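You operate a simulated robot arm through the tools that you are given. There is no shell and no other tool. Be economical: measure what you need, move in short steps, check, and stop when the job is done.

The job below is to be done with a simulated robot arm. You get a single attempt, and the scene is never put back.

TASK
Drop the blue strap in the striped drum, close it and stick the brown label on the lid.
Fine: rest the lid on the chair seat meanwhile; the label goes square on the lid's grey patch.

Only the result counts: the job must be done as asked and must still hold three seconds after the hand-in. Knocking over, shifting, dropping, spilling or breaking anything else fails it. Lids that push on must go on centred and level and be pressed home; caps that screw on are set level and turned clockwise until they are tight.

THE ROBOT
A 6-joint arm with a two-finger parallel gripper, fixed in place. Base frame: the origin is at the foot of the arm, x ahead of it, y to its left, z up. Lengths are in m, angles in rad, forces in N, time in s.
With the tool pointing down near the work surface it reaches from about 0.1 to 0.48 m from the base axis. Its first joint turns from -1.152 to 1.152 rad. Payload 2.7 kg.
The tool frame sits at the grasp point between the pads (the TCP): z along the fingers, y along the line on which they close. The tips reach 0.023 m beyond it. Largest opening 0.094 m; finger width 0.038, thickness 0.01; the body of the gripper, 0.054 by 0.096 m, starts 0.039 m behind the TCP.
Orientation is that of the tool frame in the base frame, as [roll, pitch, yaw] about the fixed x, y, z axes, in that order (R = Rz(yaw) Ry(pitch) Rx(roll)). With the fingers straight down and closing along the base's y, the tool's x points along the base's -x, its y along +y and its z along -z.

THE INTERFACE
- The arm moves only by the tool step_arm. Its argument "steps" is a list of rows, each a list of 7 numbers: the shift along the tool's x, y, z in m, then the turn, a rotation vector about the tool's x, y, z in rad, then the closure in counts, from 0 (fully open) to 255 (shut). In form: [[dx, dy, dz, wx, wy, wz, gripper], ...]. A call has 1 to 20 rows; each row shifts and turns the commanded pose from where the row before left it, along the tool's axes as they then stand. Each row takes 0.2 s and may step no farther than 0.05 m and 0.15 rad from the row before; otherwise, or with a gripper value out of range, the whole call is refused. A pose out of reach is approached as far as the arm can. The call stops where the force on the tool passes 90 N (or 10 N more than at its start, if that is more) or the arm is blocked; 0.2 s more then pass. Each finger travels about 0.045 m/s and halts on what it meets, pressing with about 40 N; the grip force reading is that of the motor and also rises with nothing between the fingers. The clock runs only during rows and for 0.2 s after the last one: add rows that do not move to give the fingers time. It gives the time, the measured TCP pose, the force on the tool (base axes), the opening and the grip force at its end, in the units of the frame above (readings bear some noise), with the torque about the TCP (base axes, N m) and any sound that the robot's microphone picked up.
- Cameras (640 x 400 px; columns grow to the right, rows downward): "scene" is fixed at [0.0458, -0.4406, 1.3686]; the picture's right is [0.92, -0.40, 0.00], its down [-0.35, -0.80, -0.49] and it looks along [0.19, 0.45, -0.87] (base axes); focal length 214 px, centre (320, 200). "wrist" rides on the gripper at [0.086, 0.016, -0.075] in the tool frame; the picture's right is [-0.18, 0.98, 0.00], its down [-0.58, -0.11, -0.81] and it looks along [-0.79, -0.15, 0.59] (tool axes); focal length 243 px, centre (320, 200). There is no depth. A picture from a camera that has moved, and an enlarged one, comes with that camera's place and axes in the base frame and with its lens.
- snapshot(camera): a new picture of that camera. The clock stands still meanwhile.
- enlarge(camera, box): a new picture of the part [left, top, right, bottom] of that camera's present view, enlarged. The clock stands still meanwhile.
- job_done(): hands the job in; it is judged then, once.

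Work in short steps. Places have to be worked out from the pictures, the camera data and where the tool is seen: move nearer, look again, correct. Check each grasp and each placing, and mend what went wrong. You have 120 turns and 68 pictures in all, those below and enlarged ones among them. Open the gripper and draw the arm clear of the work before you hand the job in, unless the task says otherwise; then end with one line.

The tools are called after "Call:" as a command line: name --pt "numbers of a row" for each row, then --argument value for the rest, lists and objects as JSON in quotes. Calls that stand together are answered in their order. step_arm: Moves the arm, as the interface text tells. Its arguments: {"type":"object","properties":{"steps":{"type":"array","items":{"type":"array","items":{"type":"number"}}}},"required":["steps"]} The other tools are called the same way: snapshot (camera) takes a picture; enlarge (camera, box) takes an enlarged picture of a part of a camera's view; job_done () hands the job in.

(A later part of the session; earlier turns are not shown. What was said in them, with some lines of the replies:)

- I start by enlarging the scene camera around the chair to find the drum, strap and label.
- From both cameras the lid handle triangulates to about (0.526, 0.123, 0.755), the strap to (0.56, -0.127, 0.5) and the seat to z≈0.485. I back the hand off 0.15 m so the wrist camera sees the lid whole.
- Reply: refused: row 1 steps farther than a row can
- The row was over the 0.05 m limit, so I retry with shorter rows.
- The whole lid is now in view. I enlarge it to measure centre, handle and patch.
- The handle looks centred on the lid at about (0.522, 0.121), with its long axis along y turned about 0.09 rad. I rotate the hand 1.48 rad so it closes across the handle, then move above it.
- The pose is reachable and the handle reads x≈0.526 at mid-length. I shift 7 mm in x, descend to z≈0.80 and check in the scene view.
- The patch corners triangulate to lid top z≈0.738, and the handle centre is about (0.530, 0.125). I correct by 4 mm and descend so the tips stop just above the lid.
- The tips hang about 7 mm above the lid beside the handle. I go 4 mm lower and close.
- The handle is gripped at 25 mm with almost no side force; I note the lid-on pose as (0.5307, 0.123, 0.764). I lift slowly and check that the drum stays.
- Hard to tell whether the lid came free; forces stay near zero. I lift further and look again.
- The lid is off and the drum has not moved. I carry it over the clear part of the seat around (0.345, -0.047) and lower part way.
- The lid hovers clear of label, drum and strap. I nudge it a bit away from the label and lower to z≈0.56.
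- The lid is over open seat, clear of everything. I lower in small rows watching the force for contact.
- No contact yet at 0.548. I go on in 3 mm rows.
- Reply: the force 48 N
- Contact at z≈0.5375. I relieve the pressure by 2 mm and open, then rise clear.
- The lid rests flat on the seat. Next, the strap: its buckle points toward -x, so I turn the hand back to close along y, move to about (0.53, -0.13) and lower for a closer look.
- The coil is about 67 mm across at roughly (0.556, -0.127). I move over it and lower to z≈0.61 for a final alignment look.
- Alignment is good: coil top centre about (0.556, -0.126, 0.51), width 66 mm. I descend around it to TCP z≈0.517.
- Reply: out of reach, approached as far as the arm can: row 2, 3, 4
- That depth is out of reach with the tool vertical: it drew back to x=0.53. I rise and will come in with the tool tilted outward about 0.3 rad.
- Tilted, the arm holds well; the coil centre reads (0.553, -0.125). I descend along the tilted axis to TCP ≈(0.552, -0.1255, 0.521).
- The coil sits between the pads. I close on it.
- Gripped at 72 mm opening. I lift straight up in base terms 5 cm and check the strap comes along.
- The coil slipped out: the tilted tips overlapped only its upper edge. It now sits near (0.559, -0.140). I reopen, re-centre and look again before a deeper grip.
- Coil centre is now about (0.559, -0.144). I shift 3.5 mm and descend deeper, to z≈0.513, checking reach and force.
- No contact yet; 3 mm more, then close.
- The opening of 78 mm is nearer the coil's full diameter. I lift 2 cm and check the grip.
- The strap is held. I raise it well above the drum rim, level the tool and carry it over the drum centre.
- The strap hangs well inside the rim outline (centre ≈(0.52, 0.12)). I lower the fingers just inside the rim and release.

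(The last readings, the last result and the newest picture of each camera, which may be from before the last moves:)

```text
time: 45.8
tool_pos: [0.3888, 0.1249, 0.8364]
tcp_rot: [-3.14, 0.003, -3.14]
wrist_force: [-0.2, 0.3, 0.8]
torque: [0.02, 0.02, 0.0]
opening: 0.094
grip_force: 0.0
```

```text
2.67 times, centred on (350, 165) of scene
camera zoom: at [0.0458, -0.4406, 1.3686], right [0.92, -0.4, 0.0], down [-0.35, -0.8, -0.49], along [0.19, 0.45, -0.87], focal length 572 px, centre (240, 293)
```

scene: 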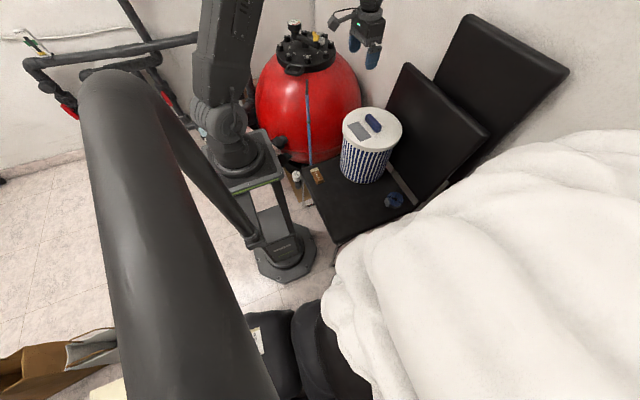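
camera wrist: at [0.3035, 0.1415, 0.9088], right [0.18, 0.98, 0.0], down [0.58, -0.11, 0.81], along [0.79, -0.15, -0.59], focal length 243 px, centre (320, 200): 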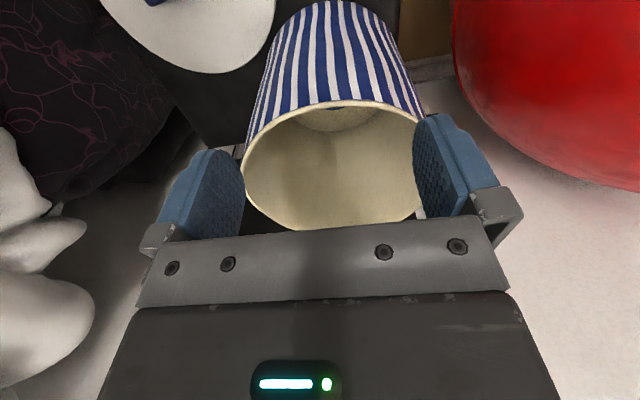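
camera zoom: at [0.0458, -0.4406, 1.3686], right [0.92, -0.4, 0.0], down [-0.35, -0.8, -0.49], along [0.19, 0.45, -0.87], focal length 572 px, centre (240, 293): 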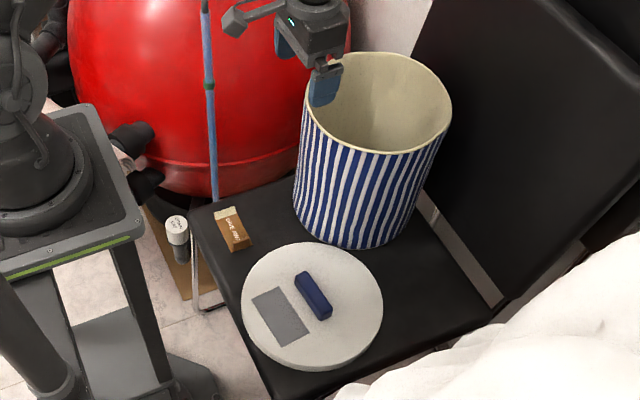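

The strap is in the drum, and the drum stands where it was. I return above the lid, at the release pose (0.351, -0.052) with yaw 1.66.

Call:
step_arm --pt "0.0094 -0.0442 0 0 0 0 0" --pt "0.0094 -0.0442 0 0 0 0 0" --pt "0.0094 -0.0442 0 0 0 0 0" --pt "0.0092 -0.0442 0 0 0 0 0" --pt "0 0 0 0 0 0.1347 0" --pt "0 0 0 0 0 0.1347 0" --pt "0 0 0 0 0 0.1347 0" --pt "0 0 0 0 0 0.1347 0" --pt "0 0 0 0 0 0.1347 0" --pt "0 0 0 0 0 0.1347 0" --pt "0 0 0 0 0 0.1347 0" --pt "0 0 0 0 0 0.1347 0" --pt "0 0 0 0 0 0.1347 0" --pt "0 0 0 0 0 0.1347 0" --pt "0 0 0 0 0 0.1347 0" --pt "0 0 0.045 0 0 0 0" --pt "0 0 0.045 0 0 0 0" --pt "0 0 0.045 0 0 0 0" --pt "0 0 0.045 0 0 0 0" --pt "0 0 0 0 0 0 0"

Call:
step_arm --pt "0 0 0.03 0 0 0 0" --pt "0 0 0 0 0 0 0"

Call:
snapshot --camera "wrist"

```text
time: 50.0
tool_pos: [0.3479, -0.0538, 0.6604]
tcp_rot: [-3.142, 0.001, 1.659]
wrist_force: [-0.1, 0.0, 0.6]
torque: [0.0, 0.0, -0.03]
opening: 0.0941
grip_force: 0.1
```

```text
time: 50.6
tool_pos: [0.3484, -0.0527, 0.6296]
tcp_rot: [3.139, 0.001, 1.659]
wrist_force: [0.1, -0.3, 0.2]
torque: [-0.01, -0.01, 0.03]
opening: 0.0939
grip_force: 0.0
```

```text
30 pictures are left
camera wrist: at [0.3579, 0.0346, 0.7035], right [1.0, -0.1, 0.0], down [-0.06, -0.59, 0.81], along [-0.08, -0.8, -0.59], focal length 243 px, centre (320, 200)
```

wrist: 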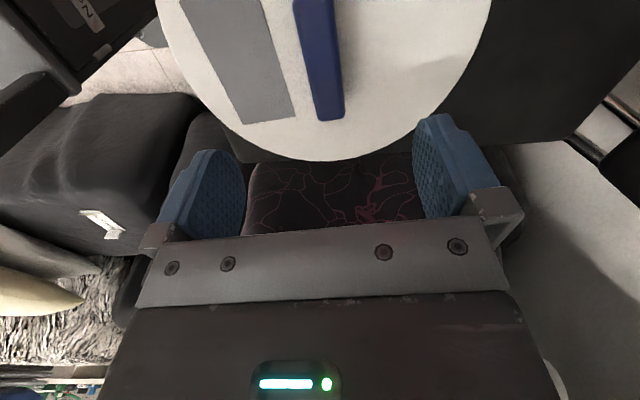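

The lid is as left. I correct 3 mm in x, descend to the same height (0.538) and grip the handle.

Call:
step_arm --pt "0.001 0.003 0.04 0 0 0 0" --pt "0 0 0.035 0 0 0 0" --pt "0 0 0.0155 0 0 0 0" --pt "0 0 0 0 0 0 0" --pt "0 0 0 0 0 0 255" --pt "0 0 0 0 0 0 255" --pt "0 0 0 0 0 0 255" --pt "0 0 0 0 0 0 255" --pt "0 0 0 0 0 0 255" --pt "0 0 0 0 0 0 255"

```text
time: 52.8
tool_pos: [0.3533, -0.0509, 0.5399]
tcp_rot: [3.14, 0.0, 1.66]
wrist_force: [-1.0, 0.4, 0.0]
torque: [-0.02, -0.02, -0.01]
opening: 0.0253
grip_force: 39.8
```

Gripped again at 25 mm. I lift and carry the lid back above the drum.

Call:
step_arm --pt "0 0 -0.01 0 0 0 255" --pt "0 0 -0.025 0 0 0 255" --pt "0 0 -0.045 0 0 0 255" --pt "0 0 -0.045 0 0 0 255" --pt "0 0 -0.045 0 0 0 255" --pt "0 0 -0.045 0 0 0 255" --pt "0 0 -0.045 0 0 0 255" --pt "0 0 -0.045 0 0 0 255" --pt "0 0 0 0 0 0 255"

Call:
step_arm --pt "0.026 0.032 0 0 0 0 255" --pt "0.026 0.032 0 0 0 0 255" --pt "0.026 0.032 0 0 0 0 255" --pt "0.026 0.032 0 0 0 0 255" --pt "0.026 0.032 0 0 0 0 255" --pt "0.026 0.032 0 0 0 0 255" --pt "0 0 0 0 0 0 255" --pt "0 0 0 0 0 0 255"

Call:
enlarge --camera "scene" --box '[270, 60, 430, 220]'

```text
time: 54.8
tool_pos: [0.3528, -0.0483, 0.8431]
tcp_rot: [3.14, 0.001, 1.661]
wrist_force: [-0.2, -0.1, 0.0]
torque: [-0.01, -0.01, 0.0]
opening: 0.0252
grip_force: 39.9
```

```text
time: 56.6
tool_pos: [0.5288, 0.1226, 0.8394]
tcp_rot: [-3.141, 0.001, 1.66]
wrist_force: [0.5, 0.2, -1.2]
torque: [0.01, 0.03, -0.01]
opening: 0.0249
grip_force: 40.3
```

```text
2.50 times, centred on (350, 140) of scene
camera zoom: at [0.0458, -0.4406, 1.3686], right [0.92, -0.4, 0.0], down [-0.35, -0.8, -0.49], along [0.19, 0.45, -0.87], focal length 536 px, centre (245, 350)
```

zoom: 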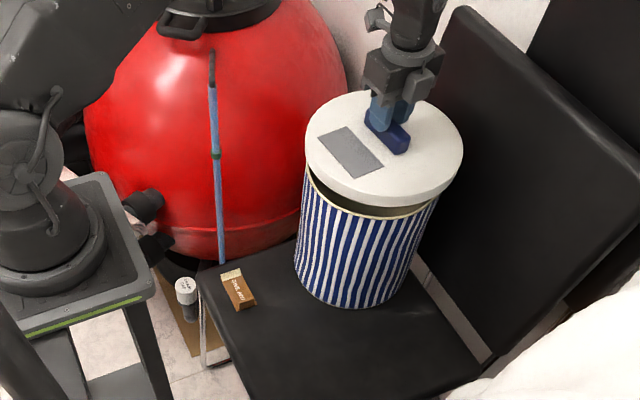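

The lid is over the drum, level. I nudge 2 mm in x and lower to z≈0.795, then read the position.

Call:
step_arm --pt "0 0.002 0.02 0 0 0 255" --pt "0 0 0.015 0 0 0 255" --pt "0 0 0.01 0 0 0 255" --pt "0 0 0 0 0 0 255" --pt "0 0 0 0 0 0 255"

Call:
enlarge --camera "scene" --box '[320, 90, 420, 190]'

```text
time: 57.8
tool_pos: [0.5323, 0.1214, 0.7971]
tcp_rot: [3.14, 0.0, 1.66]
wrist_force: [-1.1, -0.4, -0.7]
torque: [0.04, -0.01, 0.0]
opening: 0.025
grip_force: 39.9
```

```text
4.00 times, centred on (370, 140) of scene
camera zoom: at [0.0458, -0.4406, 1.3686], right [0.92, -0.4, 0.0], down [-0.35, -0.8, -0.49], along [0.19, 0.45, -0.87], focal length 858 px, centre (120, 440)
```

zoom: 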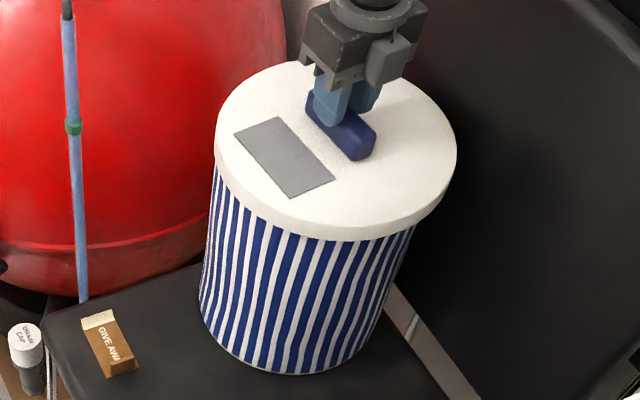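

Nearly on the rim. I adjust 1.5 mm in y, 1 mm in x and keep lowering gently.

Call:
step_arm --pt "0.0012 -0.001 0.005 0 0 0 255" --pt "0 0 0.005 0 0 0 255" --pt "0 0 0.003 0 0 0 255" --pt "0 0 0 0 0 0 255"

Call:
step_arm --pt "0 0 0.003 0 0 0 255" --pt "0 0 0.003 0 0 0 255" --pt "0 0 0 0 0 0 255"

Call:
step_arm --pt "0 0 0.003 0 0 0 255" --pt "0 0 0.003 0 0 0 255" --pt "0 0 0 0 0 0 255"

```text
time: 58.8
tool_pos: [0.5318, 0.1238, 0.7856]
tcp_rot: [3.14, 0.0, 1.659]
wrist_force: [-0.3, -0.4, -1.1]
torque: [-0.04, 0.01, 0.0]
opening: 0.025
grip_force: 40.5
```

```text
time: 59.6
tool_pos: [0.5317, 0.1232, 0.7835]
tcp_rot: [3.134, -0.001, 1.659]
wrist_force: [-18.1, -2.9, 46.6]
torque: [-0.06, 0.51, -0.03]
opening: 0.0251
grip_force: 40.4
```

```text
time: 60.4
tool_pos: [0.5318, 0.1242, 0.7774]
tcp_rot: [3.131, -0.001, 1.661]
wrist_force: [-15.5, 1.1, 45.7]
torque: [-0.17, 0.45, -0.04]
opening: 0.025
grip_force: 39.4
```

Contact began at 0.784 with about 46 N, and it moved down 6 mm. I check whether the lid goes on level.

Call:
enlarge --camera "scene" --box '[330, 90, 410, 170]'

Call:
snapshot --camera "wrist"

```text
5.00 times, centred on (370, 130) of scene
camera zoom: at [0.0448, -0.4407, 1.3685], right [0.92, -0.4, 0.0], down [-0.35, -0.8, -0.49], along [0.2, 0.45, -0.87], focal length 1072 px, centre (70, 550)
```

zoom: 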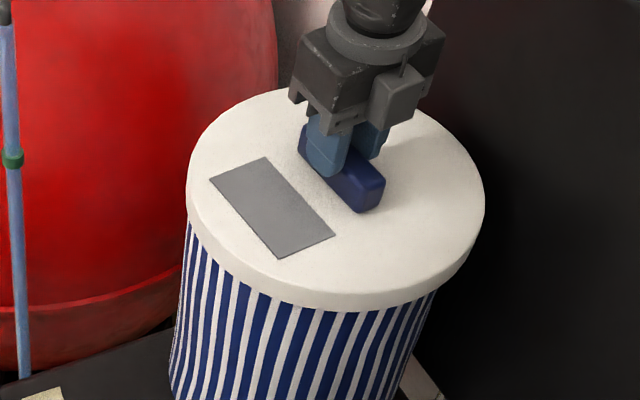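

```text
26 pictures are left
camera wrist: at [0.5407, 0.2102, 0.8515], right [1.0, -0.1, 0.01], down [-0.06, -0.59, 0.8], along [-0.07, -0.8, -0.59], focal length 243 px, centre (320, 200)
```

wrist: 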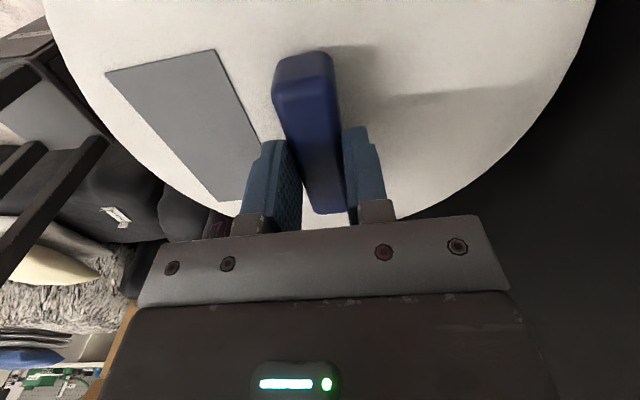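

It looks level and centred, with the skirt on the rim. I press on in small rows.

Call:
step_arm --pt "0 -0.001 0.003 0 0 0 255" --pt "0 0 0.003 0 0 0 255" --pt "0 0 0 0 0 0 255"

Call:
step_arm --pt "0 0 0.003 0 0 0 255" --pt "0 0 0.002 0 0 0 255" --pt "0 0 0 0 0 0 255"

```text
time: 61.2
tool_pos: [0.5317, 0.1224, 0.7733]
tcp_rot: [3.133, -0.002, 1.66]
wrist_force: [-15.3, -0.1, 49.5]
torque: [-0.38, 0.21, -0.01]
opening: 0.025
grip_force: 39.7
```

```text
time: 62.0
tool_pos: [0.5334, 0.1239, 0.7674]
tcp_rot: [3.128, -0.006, 1.659]
wrist_force: [-5.1, -0.5, 43.7]
torque: [0.06, 0.38, -0.01]
opening: 0.0256
grip_force: 39.8
```

At 0.767, close to the original seat height. I press further until the force rises sharply.

Call:
step_arm --pt "0 0 0.002 0 0 0 255" --pt "0 0 0.001 0 0 0 255" --pt "0 0 0 0 0 0 255"

Call:
step_arm --pt "0 0 0.002 0 0 0 255" --pt "0 0 0 0 0 0 255"

```text
time: 62.8
tool_pos: [0.5338, 0.1231, 0.7647]
tcp_rot: [3.125, -0.003, 1.66]
wrist_force: [-1.9, -3.7, 46.8]
torque: [-0.15, 0.49, -0.02]
opening: 0.025
grip_force: 40.3
```

```text
time: 63.4
tool_pos: [0.533, 0.1239, 0.7632]
tcp_rot: [3.128, -0.003, 1.66]
wrist_force: [-1.6, -5.5, 45.7]
torque: [-0.09, 0.51, -0.05]
opening: 0.0255
grip_force: 39.7
```

The force stays near 46 N, which could be friction fit or the pads slipping. I look at the rim closely.

Call:
enlarge --camera "scene" --box '[330, 90, 410, 170]'

```text
5.00 times, centred on (370, 130) of scene
camera zoom: at [0.045, -0.4409, 1.3685], right [0.92, -0.4, 0.0], down [-0.35, -0.8, -0.49], along [0.2, 0.45, -0.87], focal length 1072 px, centre (70, 550)
```

zoom: 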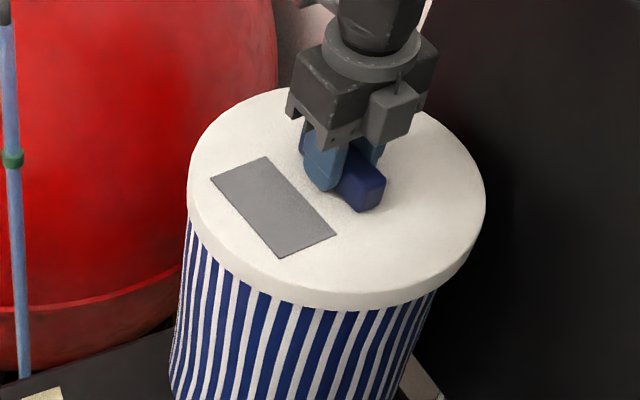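

The lid did not move between the last two pictures, so the pads slid down the handle. I release, rise, and compare with the original lid-on view using the same box.

Call:
step_arm --pt "0 0 -0.004 0 0 0 255" --pt "0 0 0 0 0 0 150" --pt "0 0 0 0 0 0 0" --pt "0 0 0 0 0 0 0" --pt "0 0 0 0 0 0 0" --pt "0 0 0 0 0 0 0" --pt "0 0 0 0 0 0 0"

Call:
step_arm --pt "0 0 -0.02 0 0 0 0" --pt "0 0 -0.03 0 0 0 0" --pt "0 0 0 0 0 0 0"

Call:
enlarge --camera "scene" --box '[330, 80, 410, 150]'

Call:
snapshot --camera "wrist"

```text
time: 65.0
tool_pos: [0.5299, 0.1231, 0.7611]
tcp_rot: [-3.14, 0.0, 1.661]
wrist_force: [3.4, -0.2, 4.4]
torque: [-0.01, 0.15, 0.01]
opening: 0.0927
grip_force: 0.1
```

```text
time: 65.8
tool_pos: [0.5277, 0.1252, 0.8091]
tcp_rot: [-3.141, 0.002, 1.66]
wrist_force: [1.5, -0.4, 0.0]
torque: [0.02, -0.03, 0.01]
opening: 0.0938
grip_force: 0.1
```

```text
5.71 times, centred on (370, 115) of scene
camera zoom: at [0.0458, -0.4406, 1.3686], right [0.92, -0.4, 0.0], down [-0.35, -0.8, -0.49], along [0.19, 0.45, -0.87], focal length 1226 px, centre (34, 686)
```

zoom: 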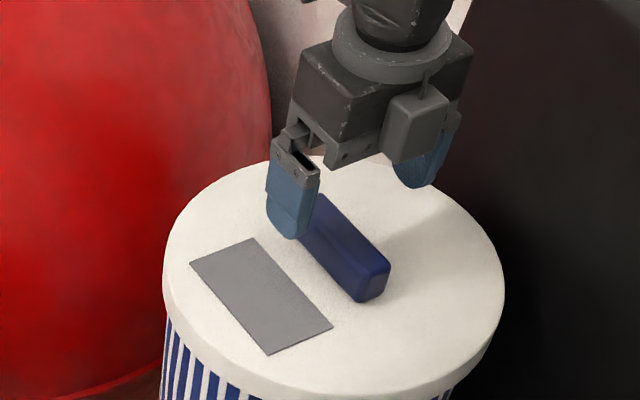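

```text
23 pictures are left
camera wrist: at [0.5377, 0.2111, 0.8832], right [1.0, -0.1, 0.0], down [-0.06, -0.59, 0.81], along [-0.08, -0.8, -0.59], focal length 243 px, centre (320, 200)
```

wrist: 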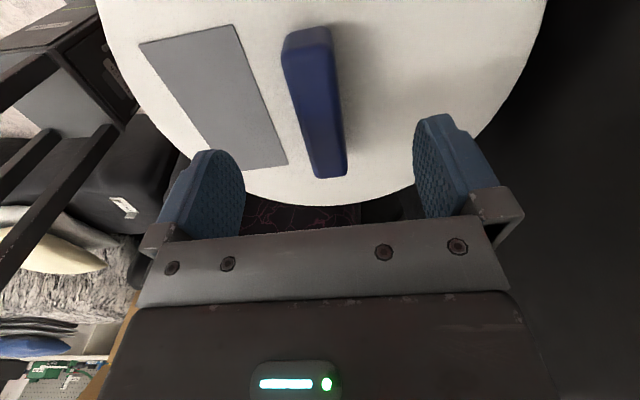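

In the same box, the lid matches its original place to within a pixel or two, so it is on and level. To be sure it is home, I close the fingers and press on the handle top.

Call:
step_arm --pt "0 0.003 -0.01 0 0 0 255" --pt "0 0 0 0 0 0 255" --pt "0 0 0 0 0 0 255" --pt "0 0 0 0 0 0 255" --pt "0 0 0 0 0 0 255" --pt "0 0 0 0 0 0 255" --pt "0 0 0.015 0 0 0 255" --pt "0 0 0.008 0 0 0 255" --pt "0 0 0 0 0 0 255"

Call:
step_arm --pt "0 0 0.004 0 0 0 255" --pt "0 0 0.003 0 0 0 255" --pt "0 0 0.003 0 0 0 255" --pt "0 0 0.002 0 0 0 255" --pt "0 0 0 0 0 0 255"

```text
time: 67.8
tool_pos: [0.5328, 0.1233, 0.7962]
tcp_rot: [3.14, 0.0, 1.661]
wrist_force: [-0.3, 0.4, -0.1]
torque: [0.02, 0.01, -0.02]
opening: 0.0001
grip_force: 40.3
```

```text
time: 69.0
tool_pos: [0.5348, 0.1228, 0.79]
tcp_rot: [3.133, -0.003, 1.659]
wrist_force: [-20.2, -3.9, 55.6]
torque: [-0.29, 0.49, -0.07]
opening: 0.0
grip_force: 39.7
```

Contact at about 0.791, stiff at 56 N. I add a little more pressure.

Call:
step_arm --pt "0 -0.001 0.002 0 0 0 255" --pt "0 0 0.0015 0 0 0 255" --pt "0 0 0 0 0 0 255"

```text
time: 69.8
tool_pos: [0.5339, 0.1233, 0.7906]
tcp_rot: [3.13, -0.002, 1.661]
wrist_force: [-23.2, -3.7, 68.8]
torque: [-0.33, 0.58, 0.04]
opening: 0.0002
grip_force: 40.2
```

Call:
step_arm --pt "0 0 0.002 0 0 0 255" --pt "0 0 0 0 0 0 255"

Call:
step_arm --pt "0 0 -0.01 0 0 0 255" --pt "0 0 -0.02 0 0 0 255" --pt "0 0 -0.04 0 0 0 0" --pt "0 0 -0.045 0 0 0 0" --pt "0 0 -0.045 0 0 0 0" --pt "0 0 0 0 0 0 0"

Call:
enlarge --camera "scene" --box '[330, 80, 410, 150]'

```text
time: 70.4
tool_pos: [0.5341, 0.1236, 0.7907]
tcp_rot: [3.128, -0.002, 1.66]
wrist_force: [-27.8, -5.4, 80.1]
torque: [-0.45, 0.72, 0.0]
opening: 0.0
grip_force: 39.9
```

```text
time: 71.8
tool_pos: [0.5354, 0.1217, 0.9412]
tcp_rot: [-3.141, 0.0, 1.659]
wrist_force: [0.1, -0.9, -0.3]
torque: [0.01, 0.02, 0.01]
opening: 0.0865
grip_force: 0.0
```

```text
5.71 times, centred on (370, 115) of scene
camera zoom: at [0.0458, -0.4406, 1.3686], right [0.92, -0.4, 0.0], down [-0.35, -0.8, -0.49], along [0.19, 0.45, -0.87], focal length 1226 px, centre (34, 686)
```

zoom: 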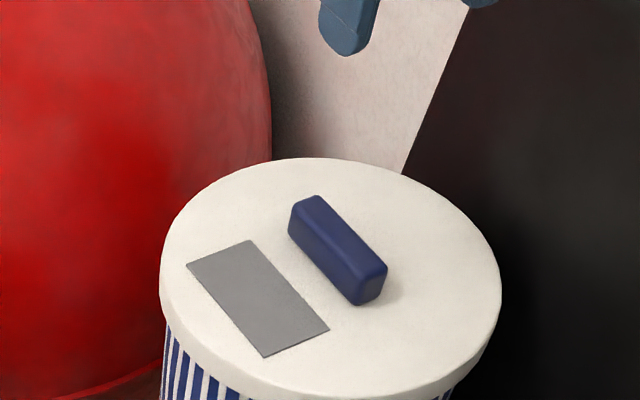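

The lid went about 2–3 mm further and then was solid up to 80 N, so it is home. Now I go above the label near (0.28, 0.14) and look.

Call:
step_arm --pt "0.0052 -0.0422 0 0 0 0 0" --pt "0.0052 -0.0422 0 0 0 0 0" --pt "0.0052 -0.0422 0 0 0 0 0" --pt "0.0052 -0.0422 0 0 0 0 0" --pt "0.0052 -0.0422 0 0 0 0 0" --pt "0.0052 -0.0422 0 0 0 0 0" --pt "0 0 0.045 0 0 0 0" --pt "0 0 0.045 0 0 0 0" --pt "0 0 0.045 0 0 0 0" --pt "0 0 0.045 0 0 0 0" --pt "0 0 0.045 0 0 0 0" --pt "0 0 0.045 0 0 0 0" --pt "0 0 0 0 0 0 0"

Call:
snapshot --camera "wrist"

Call:
enlarge --camera "scene" --box '[295, 155, 345, 195]'

```text
time: 74.6
tool_pos: [0.278, 0.1342, 0.6727]
tcp_rot: [3.141, 0.0, 1.66]
wrist_force: [0.3, -0.1, 0.1]
torque: [0.01, 0.0, 0.02]
opening: 0.0941
grip_force: 0.0
```

```text
21 pictures are left
camera wrist: at [0.2876, 0.2205, 0.7452], right [1.0, -0.1, 0.0], down [-0.06, -0.59, 0.81], along [-0.08, -0.8, -0.59], focal length 243 px, centre (320, 200)
```

wrist: 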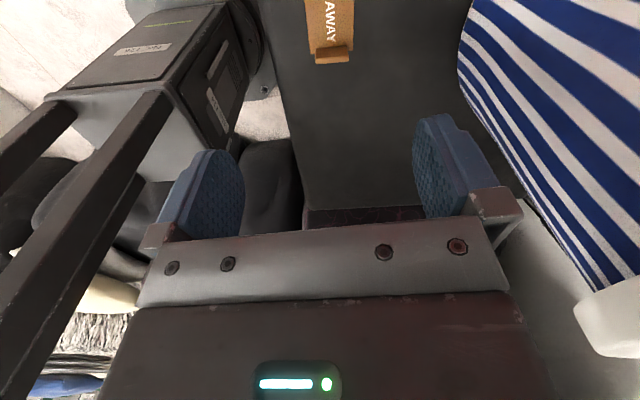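

```text
10.00 times, centred on (320, 175) of scene
camera zoom: at [0.0458, -0.4406, 1.3686], right [0.92, -0.4, 0.0], down [-0.35, -0.8, -0.49], along [0.19, 0.45, -0.87], focal length 2145 px, centre (320, 450)
```

zoom: 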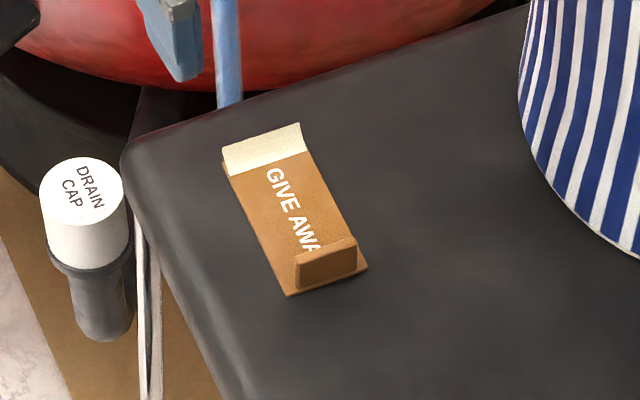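

The label is a thin plate (about 43 × 90 mm, long axis along y) with an upright tab at its -y end near (0.28, 0.107). I turn the hand to close along y on the tab, and go down for a closer look.

Call:
step_arm --pt "0 0 0 0 0 -0.1347 0" --pt "0 0 0 0 0 -0.1347 0" --pt "0 0 0 0 0 -0.1347 0" --pt "0 0 0 0 0 -0.1347 0" --pt "0 0 0 0 0 -0.1347 0" --pt "0 0 0 0 0 -0.1347 0" --pt "0 0 0 0 0 -0.1347 0" --pt "0 0 0 0 0 -0.1347 0" --pt "0 0 0 0 0 -0.1347 0" --pt "0 0 0 0 0 -0.1347 0" --pt "0 0 0 0 0 -0.1347 0" --pt "0 -0.027 0.03 0 0 0 0" --pt "0 0 0.03 0 0 0 0" --pt "0 0 0 0 0 0 0"

Call:
snapshot --camera "wrist"

```text
time: 77.6
tool_pos: [0.2784, 0.1046, 0.6087]
tcp_rot: [-3.141, 0.002, -3.141]
wrist_force: [-0.1, 0.5, 0.0]
torque: [-0.03, 0.01, -0.02]
opening: 0.0941
grip_force: 0.1
```

```text
19 pictures are left
camera wrist: at [0.1931, 0.1205, 0.6831], right [0.18, 0.98, 0.0], down [0.58, -0.11, 0.81], along [0.79, -0.15, -0.59], focal length 243 px, centre (320, 200)
```

wrist: 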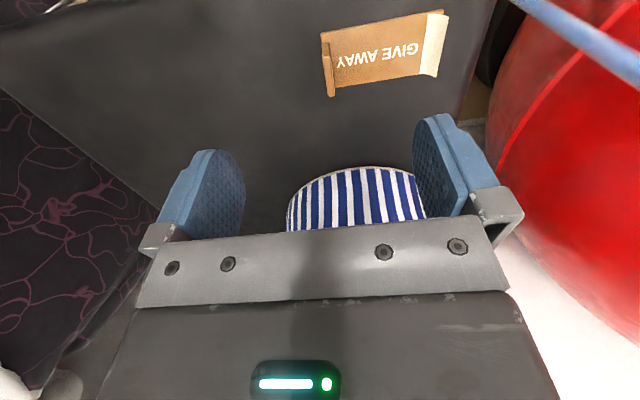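

Call:
enlarge --camera "wrist" --box '[300, 0, 460, 100]'

```text
4.00 times, centred on (380, 50) of wrist
camera zoom: at [0.1931, 0.1205, 0.6831], right [0.18, 0.98, 0.0], down [0.58, -0.11, 0.81], along [0.79, -0.15, -0.59], focal length 970 px, centre (80, 800)
```

zoom: 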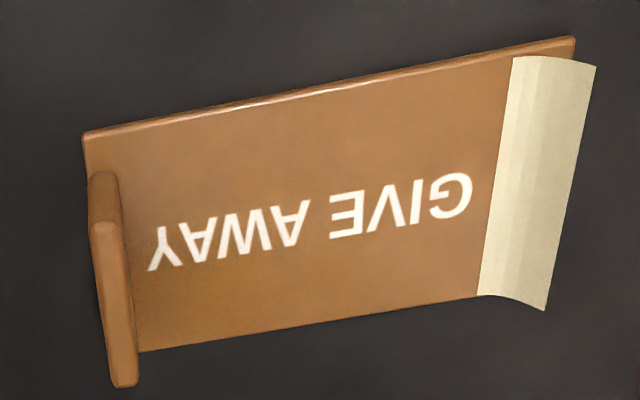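

The tab sits at about x 0.266–0.295, y≈0.110, and the label's axis is within 0.015 rad of y. I align and descend to just above the plate.

Call:
step_arm --pt "-0.002 0.0055 0.03 0 0 0.015 0" --pt "0 0 0.03 0 0 0 0" --pt "0 0 0.02 0 0 0 0" --pt "0 0 0.008 0 0 0 0" --pt "0 0 0 0 0 0 0"

Call:
snapshot --camera "wrist"

Call:
enlarge --camera "scene" --box '[295, 155, 345, 195]'

```text
time: 78.8
tool_pos: [0.28, 0.1102, 0.5229]
tcp_rot: [3.14, 0.002, 3.127]
wrist_force: [-0.5, -0.2, 0.1]
torque: [-0.03, 0.01, -0.01]
opening: 0.0941
grip_force: 0.0
```

```text
17 pictures are left
camera wrist: at [0.1938, 0.1277, 0.5954], right [0.2, 0.98, 0.0], down [0.58, -0.12, 0.81], along [0.79, -0.16, -0.59], focal length 243 px, centre (320, 200)
```

wrist: 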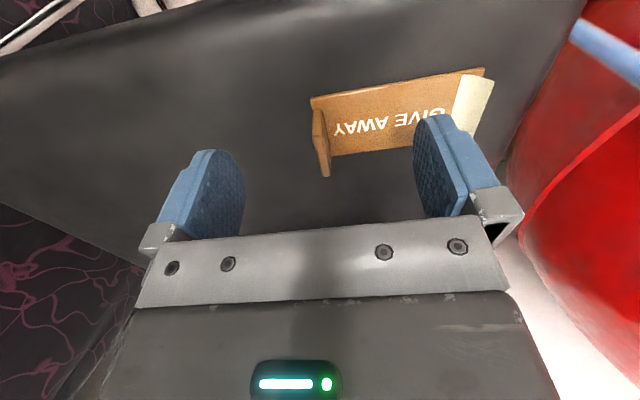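

```text
10.00 times, centred on (320, 175) of scene
camera zoom: at [0.0458, -0.4406, 1.3686], right [0.92, -0.4, 0.0], down [-0.35, -0.8, -0.49], along [0.19, 0.45, -0.87], focal length 2145 px, centre (320, 450)
```

zoom: 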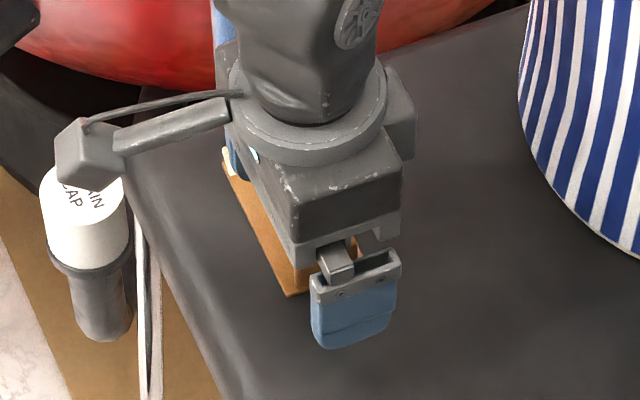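

The tab is centred between the pads. I go 7 mm lower (tips just above the plate) and close.

Call:
step_arm --pt "0 0 0.004 0 0 0 0" --pt "0 0 0.003 0 0 0 0" --pt "0 0 0 0 0 0 0" --pt "0 0 0 0 0 0 255" --pt "0 0 0 0 0 0 255" --pt "0 0 0 0 0 0 255" --pt "0 0 0 0 0 0 255" --pt "0 0 0 0 0 0 255" --pt "0 0 0 0 0 0 255" --pt "0 0 0 0 0 0 255"

Call:
snapshot --camera "wrist"

```text
time: 81.0
tool_pos: [0.2776, 0.1111, 0.5153]
tcp_rot: [-3.14, 0.004, 3.126]
wrist_force: [-0.1, -0.8, 0.2]
torque: [-0.01, -0.02, -0.03]
opening: 0.0032
grip_force: 40.2
```

```text
15 pictures are left
camera wrist: at [0.1936, 0.1273, 0.5882], right [0.2, 0.98, 0.0], down [0.58, -0.12, 0.81], along [0.79, -0.16, -0.59], focal length 243 px, centre (320, 200)
```

wrist: 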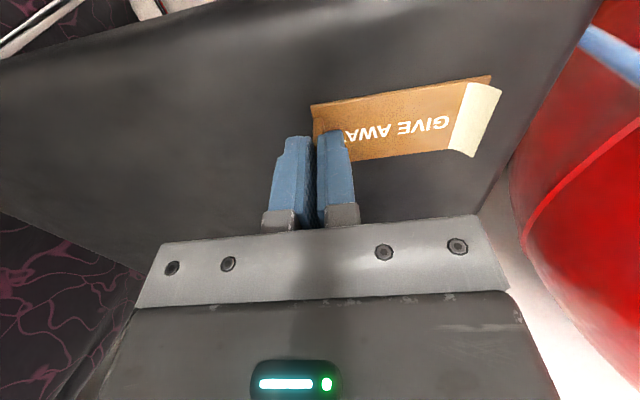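

The tab is held (3.2 mm). I lift, first slowly, up to clear the drum, and check the label.

Call:
step_arm --pt "0 0 -0.01 0 0 0 255" --pt "0 0 -0.02 0 0 0 255" --pt "0 0 -0.04 0 0 0 255" --pt "0 0 -0.045 0 0 0 255" --pt "0 0 -0.045 0 0 0 255" --pt "0 0 -0.045 0 0 0 255" --pt "0 0 -0.045 0 0 0 255" --pt "0 0 -0.045 0 0 0 255" --pt "0 0 -0.035 0 0 0 255" --pt "0 0 0 0 0 0 255"

Call:
snapshot --camera "wrist"

```text
time: 83.2
tool_pos: [0.2786, 0.112, 0.8465]
tcp_rot: [-3.141, -0.001, 3.125]
wrist_force: [0.4, -0.3, 0.1]
torque: [-0.02, -0.02, 0.01]
opening: 0.0031
grip_force: 40.1
```

```text
14 pictures are left
camera wrist: at [0.1939, 0.1288, 0.9199], right [0.2, 0.98, 0.0], down [0.58, -0.12, 0.81], along [0.79, -0.16, -0.59], focal length 243 px, centre (320, 200)
```

wrist: 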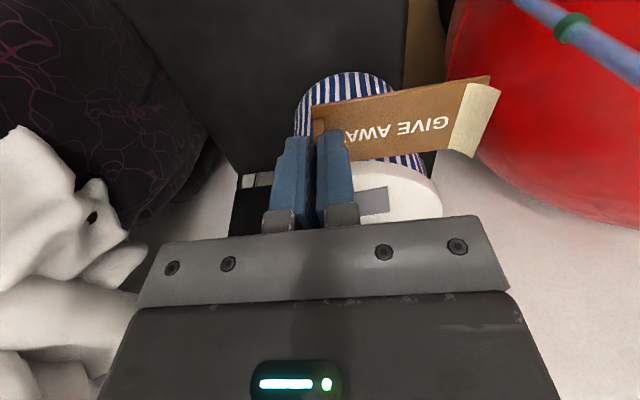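

The label is carried firmly. I turn it 0.095 rad to match the patch, move over it and lower to about 2 cm above.

Call:
step_arm --pt "0 0 0 0 0 -0.095 255" --pt "-0.0364 -0.0087 0 0 0 0 255" --pt "-0.0364 -0.0087 0 0 0 0 255" --pt "-0.0364 -0.0087 0 0 0 0 255" --pt "-0.0364 -0.0087 0 0 0 0 255" --pt "-0.0364 -0.0087 0 0 0 0 255" --pt "0 0 0.03 0 0 0 255" --pt "0 0 0.03 0 0 0 255" --pt "0 0 0 0 0 0 255"

Call:
enlarge --camera "wrist" --box '[260, 40, 500, 190]'

Call:
enlarge --camera "scene" --box '[335, 95, 405, 145]'

```text
time: 85.2
tool_pos: [0.4614, 0.0802, 0.7827]
tcp_rot: [-3.14, 0.002, -3.061]
wrist_force: [-0.4, 0.3, 0.5]
torque: [0.0, 0.03, 0.01]
opening: 0.0029
grip_force: 40.0
```

```text
2.67 times, centred on (380, 115) of wrist
camera zoom: at [0.3761, 0.0894, 0.8562], right [0.11, 0.99, 0.0], down [0.59, -0.06, 0.81], along [0.8, -0.08, -0.59], focal length 647 px, centre (160, 427)
```

zoom: 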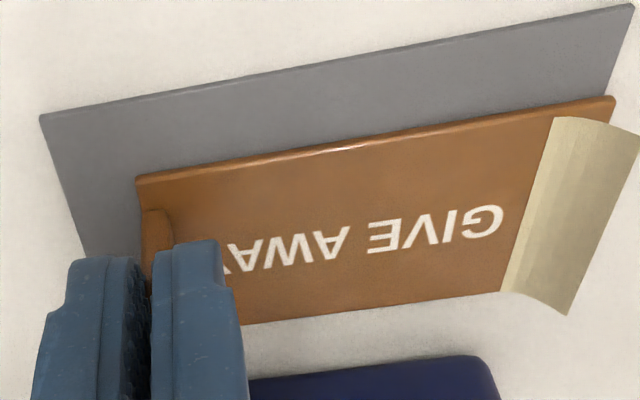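

```text
8.00 times, centred on (370, 120) of scene
camera zoom: at [0.0458, -0.4406, 1.3686], right [0.92, -0.4, 0.0], down [-0.35, -0.8, -0.49], along [0.19, 0.45, -0.87], focal length 1716 px, centre (-80, 840)
```

zoom: 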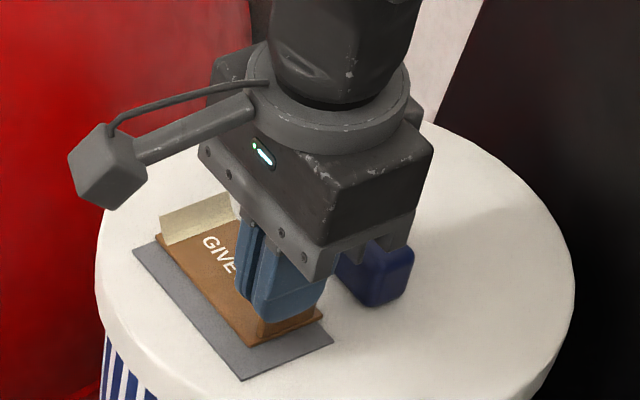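

Angles agree (both 0.076 rad). The label should shift about 4 mm in +x and 5 mm in -y; I do that while lowering 1 cm, then re-measure.

Call:
step_arm --pt "-0.004 -0.005 0.005 0 0 0 255" --pt "0 0 0.006 0 0 0 255" --pt "0 0 0 0 0 0 255" --pt "0 0 0 0 0 0 255"

Call:
enlarge --camera "wrist" --box '[260, 40, 500, 190]'

Call:
enlarge --camera "scene" --box '[335, 95, 405, 145]'

```text
time: 86.2
tool_pos: [0.4683, 0.0758, 0.7759]
tcp_rot: [3.139, 0.012, -3.061]
wrist_force: [-3.8, 10.4, 40.5]
torque: [0.28, -0.22, 0.1]
opening: 0.0029
grip_force: 40.1
```

```text
2.67 times, centred on (380, 115) of wrist
camera zoom: at [0.3818, 0.0856, 0.8488], right [0.1, 0.99, 0.0], down [0.58, -0.06, 0.81], along [0.81, -0.08, -0.58], focal length 647 px, centre (160, 427)
```

zoom: 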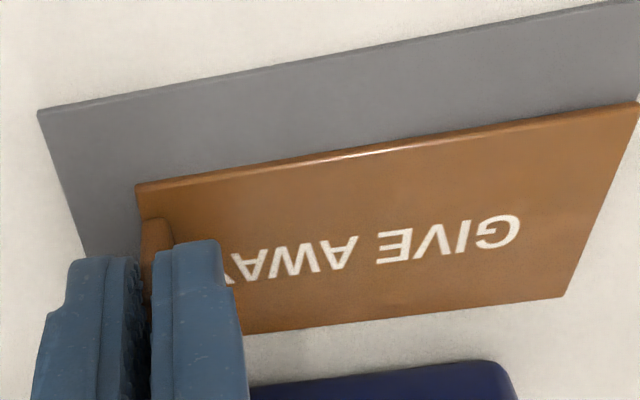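

```text
8.00 times, centred on (370, 120) of scene
camera zoom: at [0.0451, -0.4405, 1.3686], right [0.92, -0.4, 0.0], down [-0.35, -0.8, -0.49], along [0.2, 0.45, -0.87], focal length 1716 px, centre (-80, 840)
```

zoom: 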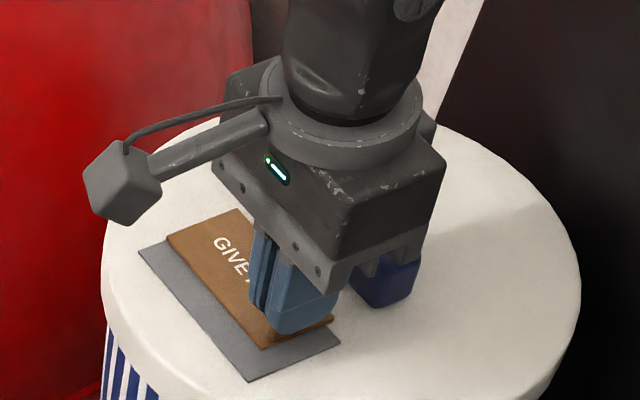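

Contact came earlier than I judged: the label is touching at TCP z≈0.776, and the curled liner has vanished. It sits about 9 mm too far in +x and 5 mm in +y. I lift gently to see whether it is already stuck.

Call:
step_arm --pt "0 0 -0.003 0 0 0 255" --pt "0 0 -0.002 0 0 0 255" --pt "0 0 0 0 0 0 255"

Call:
enlarge --camera "wrist" --box '[260, 20, 520, 190]'

```text
time: 87.0
tool_pos: [0.4657, 0.0755, 0.7771]
tcp_rot: [-3.141, -0.002, -3.063]
wrist_force: [3.8, 2.7, 2.2]
torque: [0.11, -0.66, 0.09]
opening: 0.003
grip_force: 40.0
```

```text
2.35 times, centred on (390, 105) of wrist
camera zoom: at [0.3802, 0.0847, 0.8506], right [0.11, 0.99, 0.0], down [0.59, -0.06, 0.81], along [0.8, -0.09, -0.59], focal length 571 px, centre (155, 424)
```

zoom: 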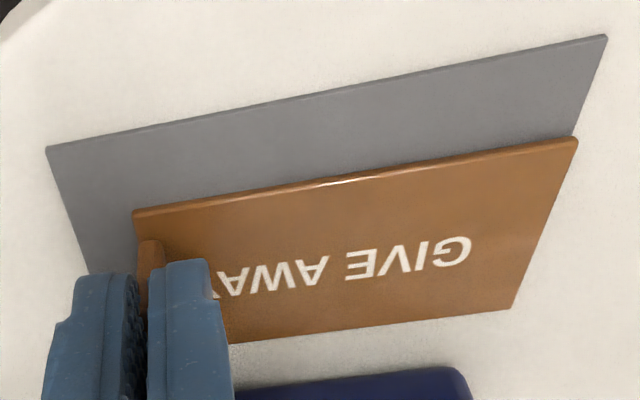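

Call:
step_arm --pt "0 0 -0.003 0 0 0 255" --pt "0 0 -0.003 0 0 0 255" --pt "0 0 0 0 0 0 255"

```text
time: 87.8
tool_pos: [0.4658, 0.0764, 0.7839]
tcp_rot: [-3.141, 0.0, -3.062]
wrist_force: [1.1, 1.5, -1.8]
torque: [-0.03, 0.07, 0.07]
opening: 0.003
grip_force: 40.0
```

The hand rose freely; I check if the label came with it or stayed on the lid.

Call:
enlarge --camera "wrist" --box '[260, 20, 520, 190]'

```text
2.35 times, centred on (390, 105) of wrist
camera zoom: at [0.3796, 0.0851, 0.858], right [0.11, 0.99, 0.0], down [0.59, -0.06, 0.81], along [0.8, -0.08, -0.59], focal length 571 px, centre (155, 424)
```

zoom: 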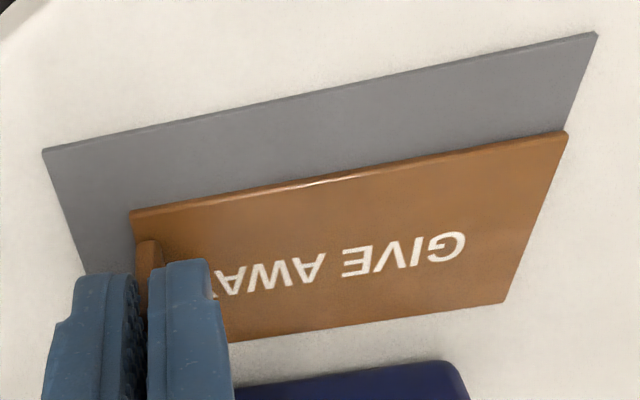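

Patch and label keep the same spacing while I rose 7 mm: the label may be pulling the lid up. I check with the scene camera.

Call:
enlarge --camera "scene" --box '[325, 90, 425, 160]'

```text
5.71 times, centred on (375, 125) of scene
camera zoom: at [0.0459, -0.4405, 1.3686], right [0.92, -0.4, 0.0], down [-0.35, -0.8, -0.49], along [0.19, 0.45, -0.87], focal length 1226 px, centre (6, 629)
```

zoom: 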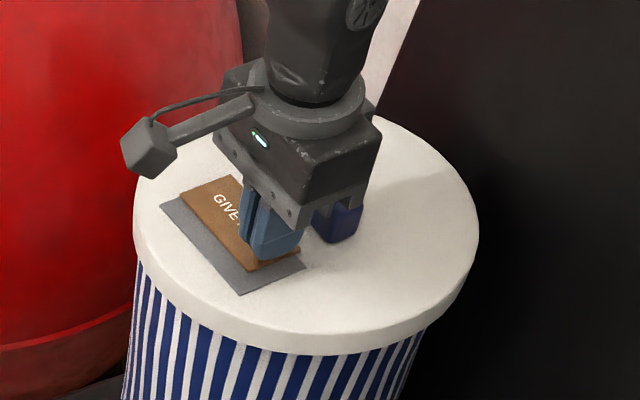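

The label is adhering and lifted the lid about 5 mm, so I put the lid back down first. By my measure the angle is right but the label is about 9 mm off in x and 8 mm in y. Once seated I'll try a small shear to see if it slides.

Call:
step_arm --pt "0 0 0.003 0 0 0 255" --pt "0 0 0.003 0 0 0 255" --pt "0 0 0.002 0 0 0 255" --pt "0 0 0 0 0 0 255"

Call:
step_arm --pt "0.0015 0 0 0 0 0 255" --pt "0.0015 0 0 0 0 0 255" --pt "0 0 0 0 0 0 255"

```text
time: 88.8
tool_pos: [0.467, 0.0771, 0.7784]
tcp_rot: [-3.141, 0.001, -3.06]
wrist_force: [1.6, 1.7, -0.9]
torque: [0.08, -0.12, 0.04]
opening: 0.0031
grip_force: 40.1
```

```text
time: 89.6
tool_pos: [0.4636, 0.0764, 0.7787]
tcp_rot: [-3.141, 0.003, -3.061]
wrist_force: [3.5, 2.1, 2.6]
torque: [0.13, -0.38, -0.04]
opening: 0.003
grip_force: 40.5
```

It moved 3 mm with only a few newtons. I look whether the label slid on the lid.

Call:
enlarge --camera "wrist" --box '[260, 20, 520, 190]'

```text
2.35 times, centred on (390, 105) of wrist
camera zoom: at [0.3774, 0.0855, 0.8508], right [0.11, 0.99, 0.0], down [0.59, -0.06, 0.81], along [0.8, -0.08, -0.59], focal length 571 px, centre (155, 424)
```

zoom: 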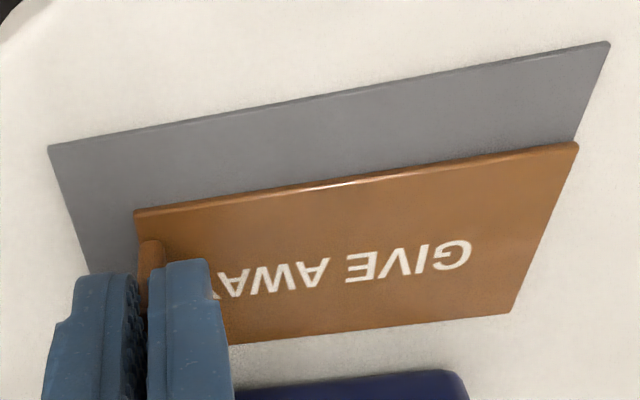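

The spacing is unchanged: the label is bonded to the lid and the lid itself gave those 3 mm. I move back 3 mm, let go of the tab and rise to look at the state from outside.

Call:
step_arm --pt "-0.0015 0 0 0 0 0 255" --pt "-0.0015 0 0.001 0 0 0 255" --pt "0 0 0 0 0 0 200" --pt "0 0 0 0 0 0 150" --pt "0 0 0 0 0 0 150" --pt "0 0 0 0 0 0 150"

Call:
step_arm --pt "0 0 -0.01 0 0 0 150" --pt "0 0 -0.03 0 0 0 150" --pt "0 0 -0.045 0 0 0 150" --pt "0 0 -0.045 0 0 0 150" --pt "0.045 0 0 0 0 0 150" --pt "0.045 0 0 0 0 0 150" --pt "0 0 0 0 0 0 150"

Call:
enlarge --camera "scene" --box '[330, 80, 410, 150]'

```text
time: 91.0
tool_pos: [0.4678, 0.0754, 0.777]
tcp_rot: [-3.141, 0.002, -3.062]
wrist_force: [-0.4, -0.1, 1.1]
torque: [0.03, 0.02, 0.01]
opening: 0.0387
grip_force: 0.1
```

```text
time: 92.6
tool_pos: [0.3799, 0.0683, 0.9067]
tcp_rot: [3.141, 0.002, -3.062]
wrist_force: [0.3, 0.1, 0.4]
torque: [-0.02, 0.01, 0.02]
opening: 0.0388
grip_force: 0.0
```

```text
5.71 times, centred on (370, 115) of scene
camera zoom: at [0.0458, -0.4406, 1.3686], right [0.92, -0.4, 0.0], down [-0.35, -0.8, -0.49], along [0.19, 0.45, -0.87], focal length 1226 px, centre (34, 686)
```

zoom: 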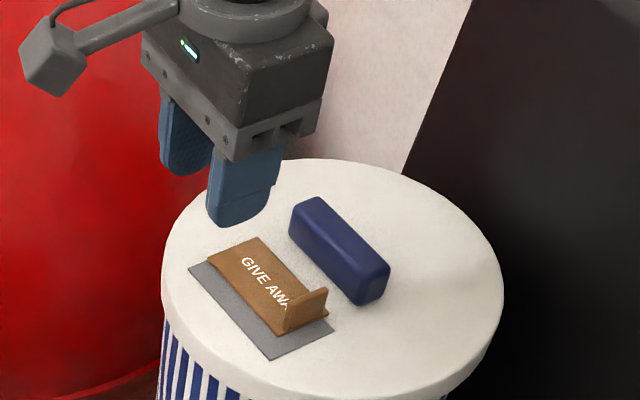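

The label is about 4 mm over the patch edge toward the handle, so I want to shift it. Idea: put the closed fingers in the ~25 mm gap between label and handle, then open them, so the force acts only between label and lid. I turn the hand and go above the gap.

Call:
step_arm --pt "0 0 0 0 0 0.1419 255" --pt "0 0 0 0 0 0.1419 255" --pt "0 0 0 0 0 0.1419 255" --pt "0 0 0 0 0 0.1419 255" --pt "0 0 0 0 0 0.1419 255" --pt "0 0 0 0 0 0.1419 255" --pt "0 0 0 0 0 0.1419 255" --pt "0 0 0 0 0 0.1419 255" --pt "0 0 0 0 0 0.1419 255" --pt "0 0 0 0 0 0.1419 255" --pt "0 0 0 0 0 0.1419 255" --pt "0.0119 0.0427 0 0 0 0 255" --pt "0.0119 0.0427 0 0 0 0 255" --pt "0.0119 0.0427 0 0 0 0 255" --pt "0 0 0.04 0 0 0 255" --pt "0 0 0.04 0 0 0 255" --pt "0 0 0.02 0 0 0 255" --pt "0 0 0 0 0 0 255"

Call:
snapshot --camera "wrist"

```text
time: 96.4
tool_pos: [0.5047, 0.1159, 0.8053]
tcp_rot: [3.141, -0.001, 1.662]
wrist_force: [-0.2, -0.4, -1.1]
torque: [-0.03, -0.03, -0.02]
opening: 0.0
grip_force: 40.3
```

```text
4 pictures are left
camera wrist: at [0.5126, 0.2026, 0.8791], right [1.0, -0.1, 0.0], down [-0.06, -0.59, 0.81], along [-0.08, -0.8, -0.59], focal length 243 px, centre (320, 200)
```

wrist: 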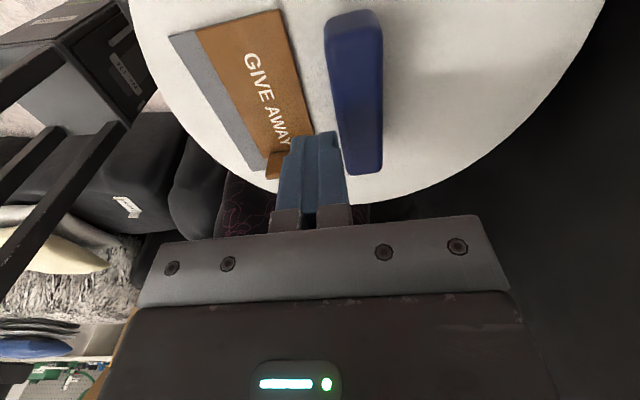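

The gap measures only about 17–21 mm here, too narrow for the closed fingers, and pushing on the tab's end could twist the label, which is at least square now. I leave the label. The lid was raised once, so I press it home again on the handle top.

Call:
step_arm --pt "0.003 0.0225 0 0 0 0 255" --pt "0 0 0.008 0 0 0 255" --pt "0 0 0.004 0 0 0 255" --pt "0 0 0.003 0 0 0 255" --pt "0 0 0.003 0 0 0 255" --pt "0 0 0.003 0 0 0 255" --pt "0 0 0 0 0 0 255"

Call:
step_arm --pt "0 0 0.002 0 0 0 255" --pt "0 0 0.002 0 0 0 255" --pt "0 0 0 0 0 0 255"

```text
time: 98.0
tool_pos: [0.5278, 0.1204, 0.7905]
tcp_rot: [3.135, 0.001, 1.66]
wrist_force: [-17.3, -11.6, 48.7]
torque: [-0.41, 0.42, -0.05]
opening: 0.0001
grip_force: 39.7
```

```text
time: 98.8
tool_pos: [0.5281, 0.1213, 0.7918]
tcp_rot: [3.131, -0.002, 1.659]
wrist_force: [-24.8, -20.7, 77.5]
torque: [-0.89, 0.55, -0.28]
opening: 0.0
grip_force: 39.7
```

The handle stops at the same height (0.7905) as before, solid at 77 N, so the lid is home. I back off, open the gripper, draw clear and take a last look.

Call:
step_arm --pt "0 0 -0.006 0 0 0 255" --pt "0 0 -0.02 0 0 0 255" --pt "0 0 -0.045 0 0 0 255" --pt "0 0 -0.045 0 0 0 0" --pt "0 0 -0.045 0 0 0 0" --pt "0 0 -0.04 0 0 0 0" --pt "0 -0.045 0 0 0 0 0" --pt "0 -0.045 0 0 0 0 0" --pt "0 -0.045 0 0 0 0 0" --pt "0 0 0 0 0 0 0"

Call:
enlarge --camera "scene" --box '[290, 80, 430, 220]'

Call:
enlarge --camera "scene" --box '[330, 90, 410, 160]'

```text
time: 101.0
tool_pos: [0.3933, 0.1059, 0.9822]
tcp_rot: [3.139, -0.001, 1.66]
wrist_force: [0.2, 0.5, 1.0]
torque: [0.0, 0.02, 0.02]
opening: 0.0938
grip_force: 0.1
```

```text
2.86 times, centred on (360, 150) of scene
camera zoom: at [0.0458, -0.4406, 1.3686], right [0.92, -0.4, 0.0], down [-0.35, -0.8, -0.49], along [0.19, 0.45, -0.87], focal length 613 px, centre (206, 343)
```

zoom: 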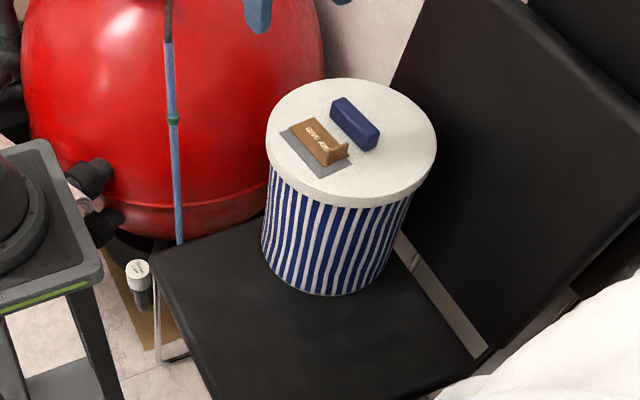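

```text
5.71 times, centred on (370, 125) of scene
camera zoom: at [0.0458, -0.4406, 1.3686], right [0.92, -0.4, 0.0], down [-0.35, -0.8, -0.49], along [0.19, 0.45, -0.87], focal length 1226 px, centre (34, 629)
```

zoom: 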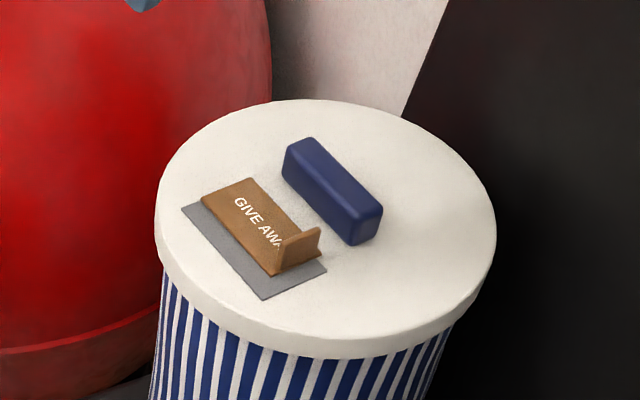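

The drum stands closed with the lid level, the label is bonded parallel to the patch, and the arm is clear with the gripper open. I hand in.

Call:
job_done

```text
The job is handed in.
```

The strap is in the drum and the lid is pressed home, but the label is not centred on the grey patch: it stuck at first touch, straight but by my estimate about 13 mm off, overhanging the handle-side edge by about 4 mm, and I couldn't shift it.
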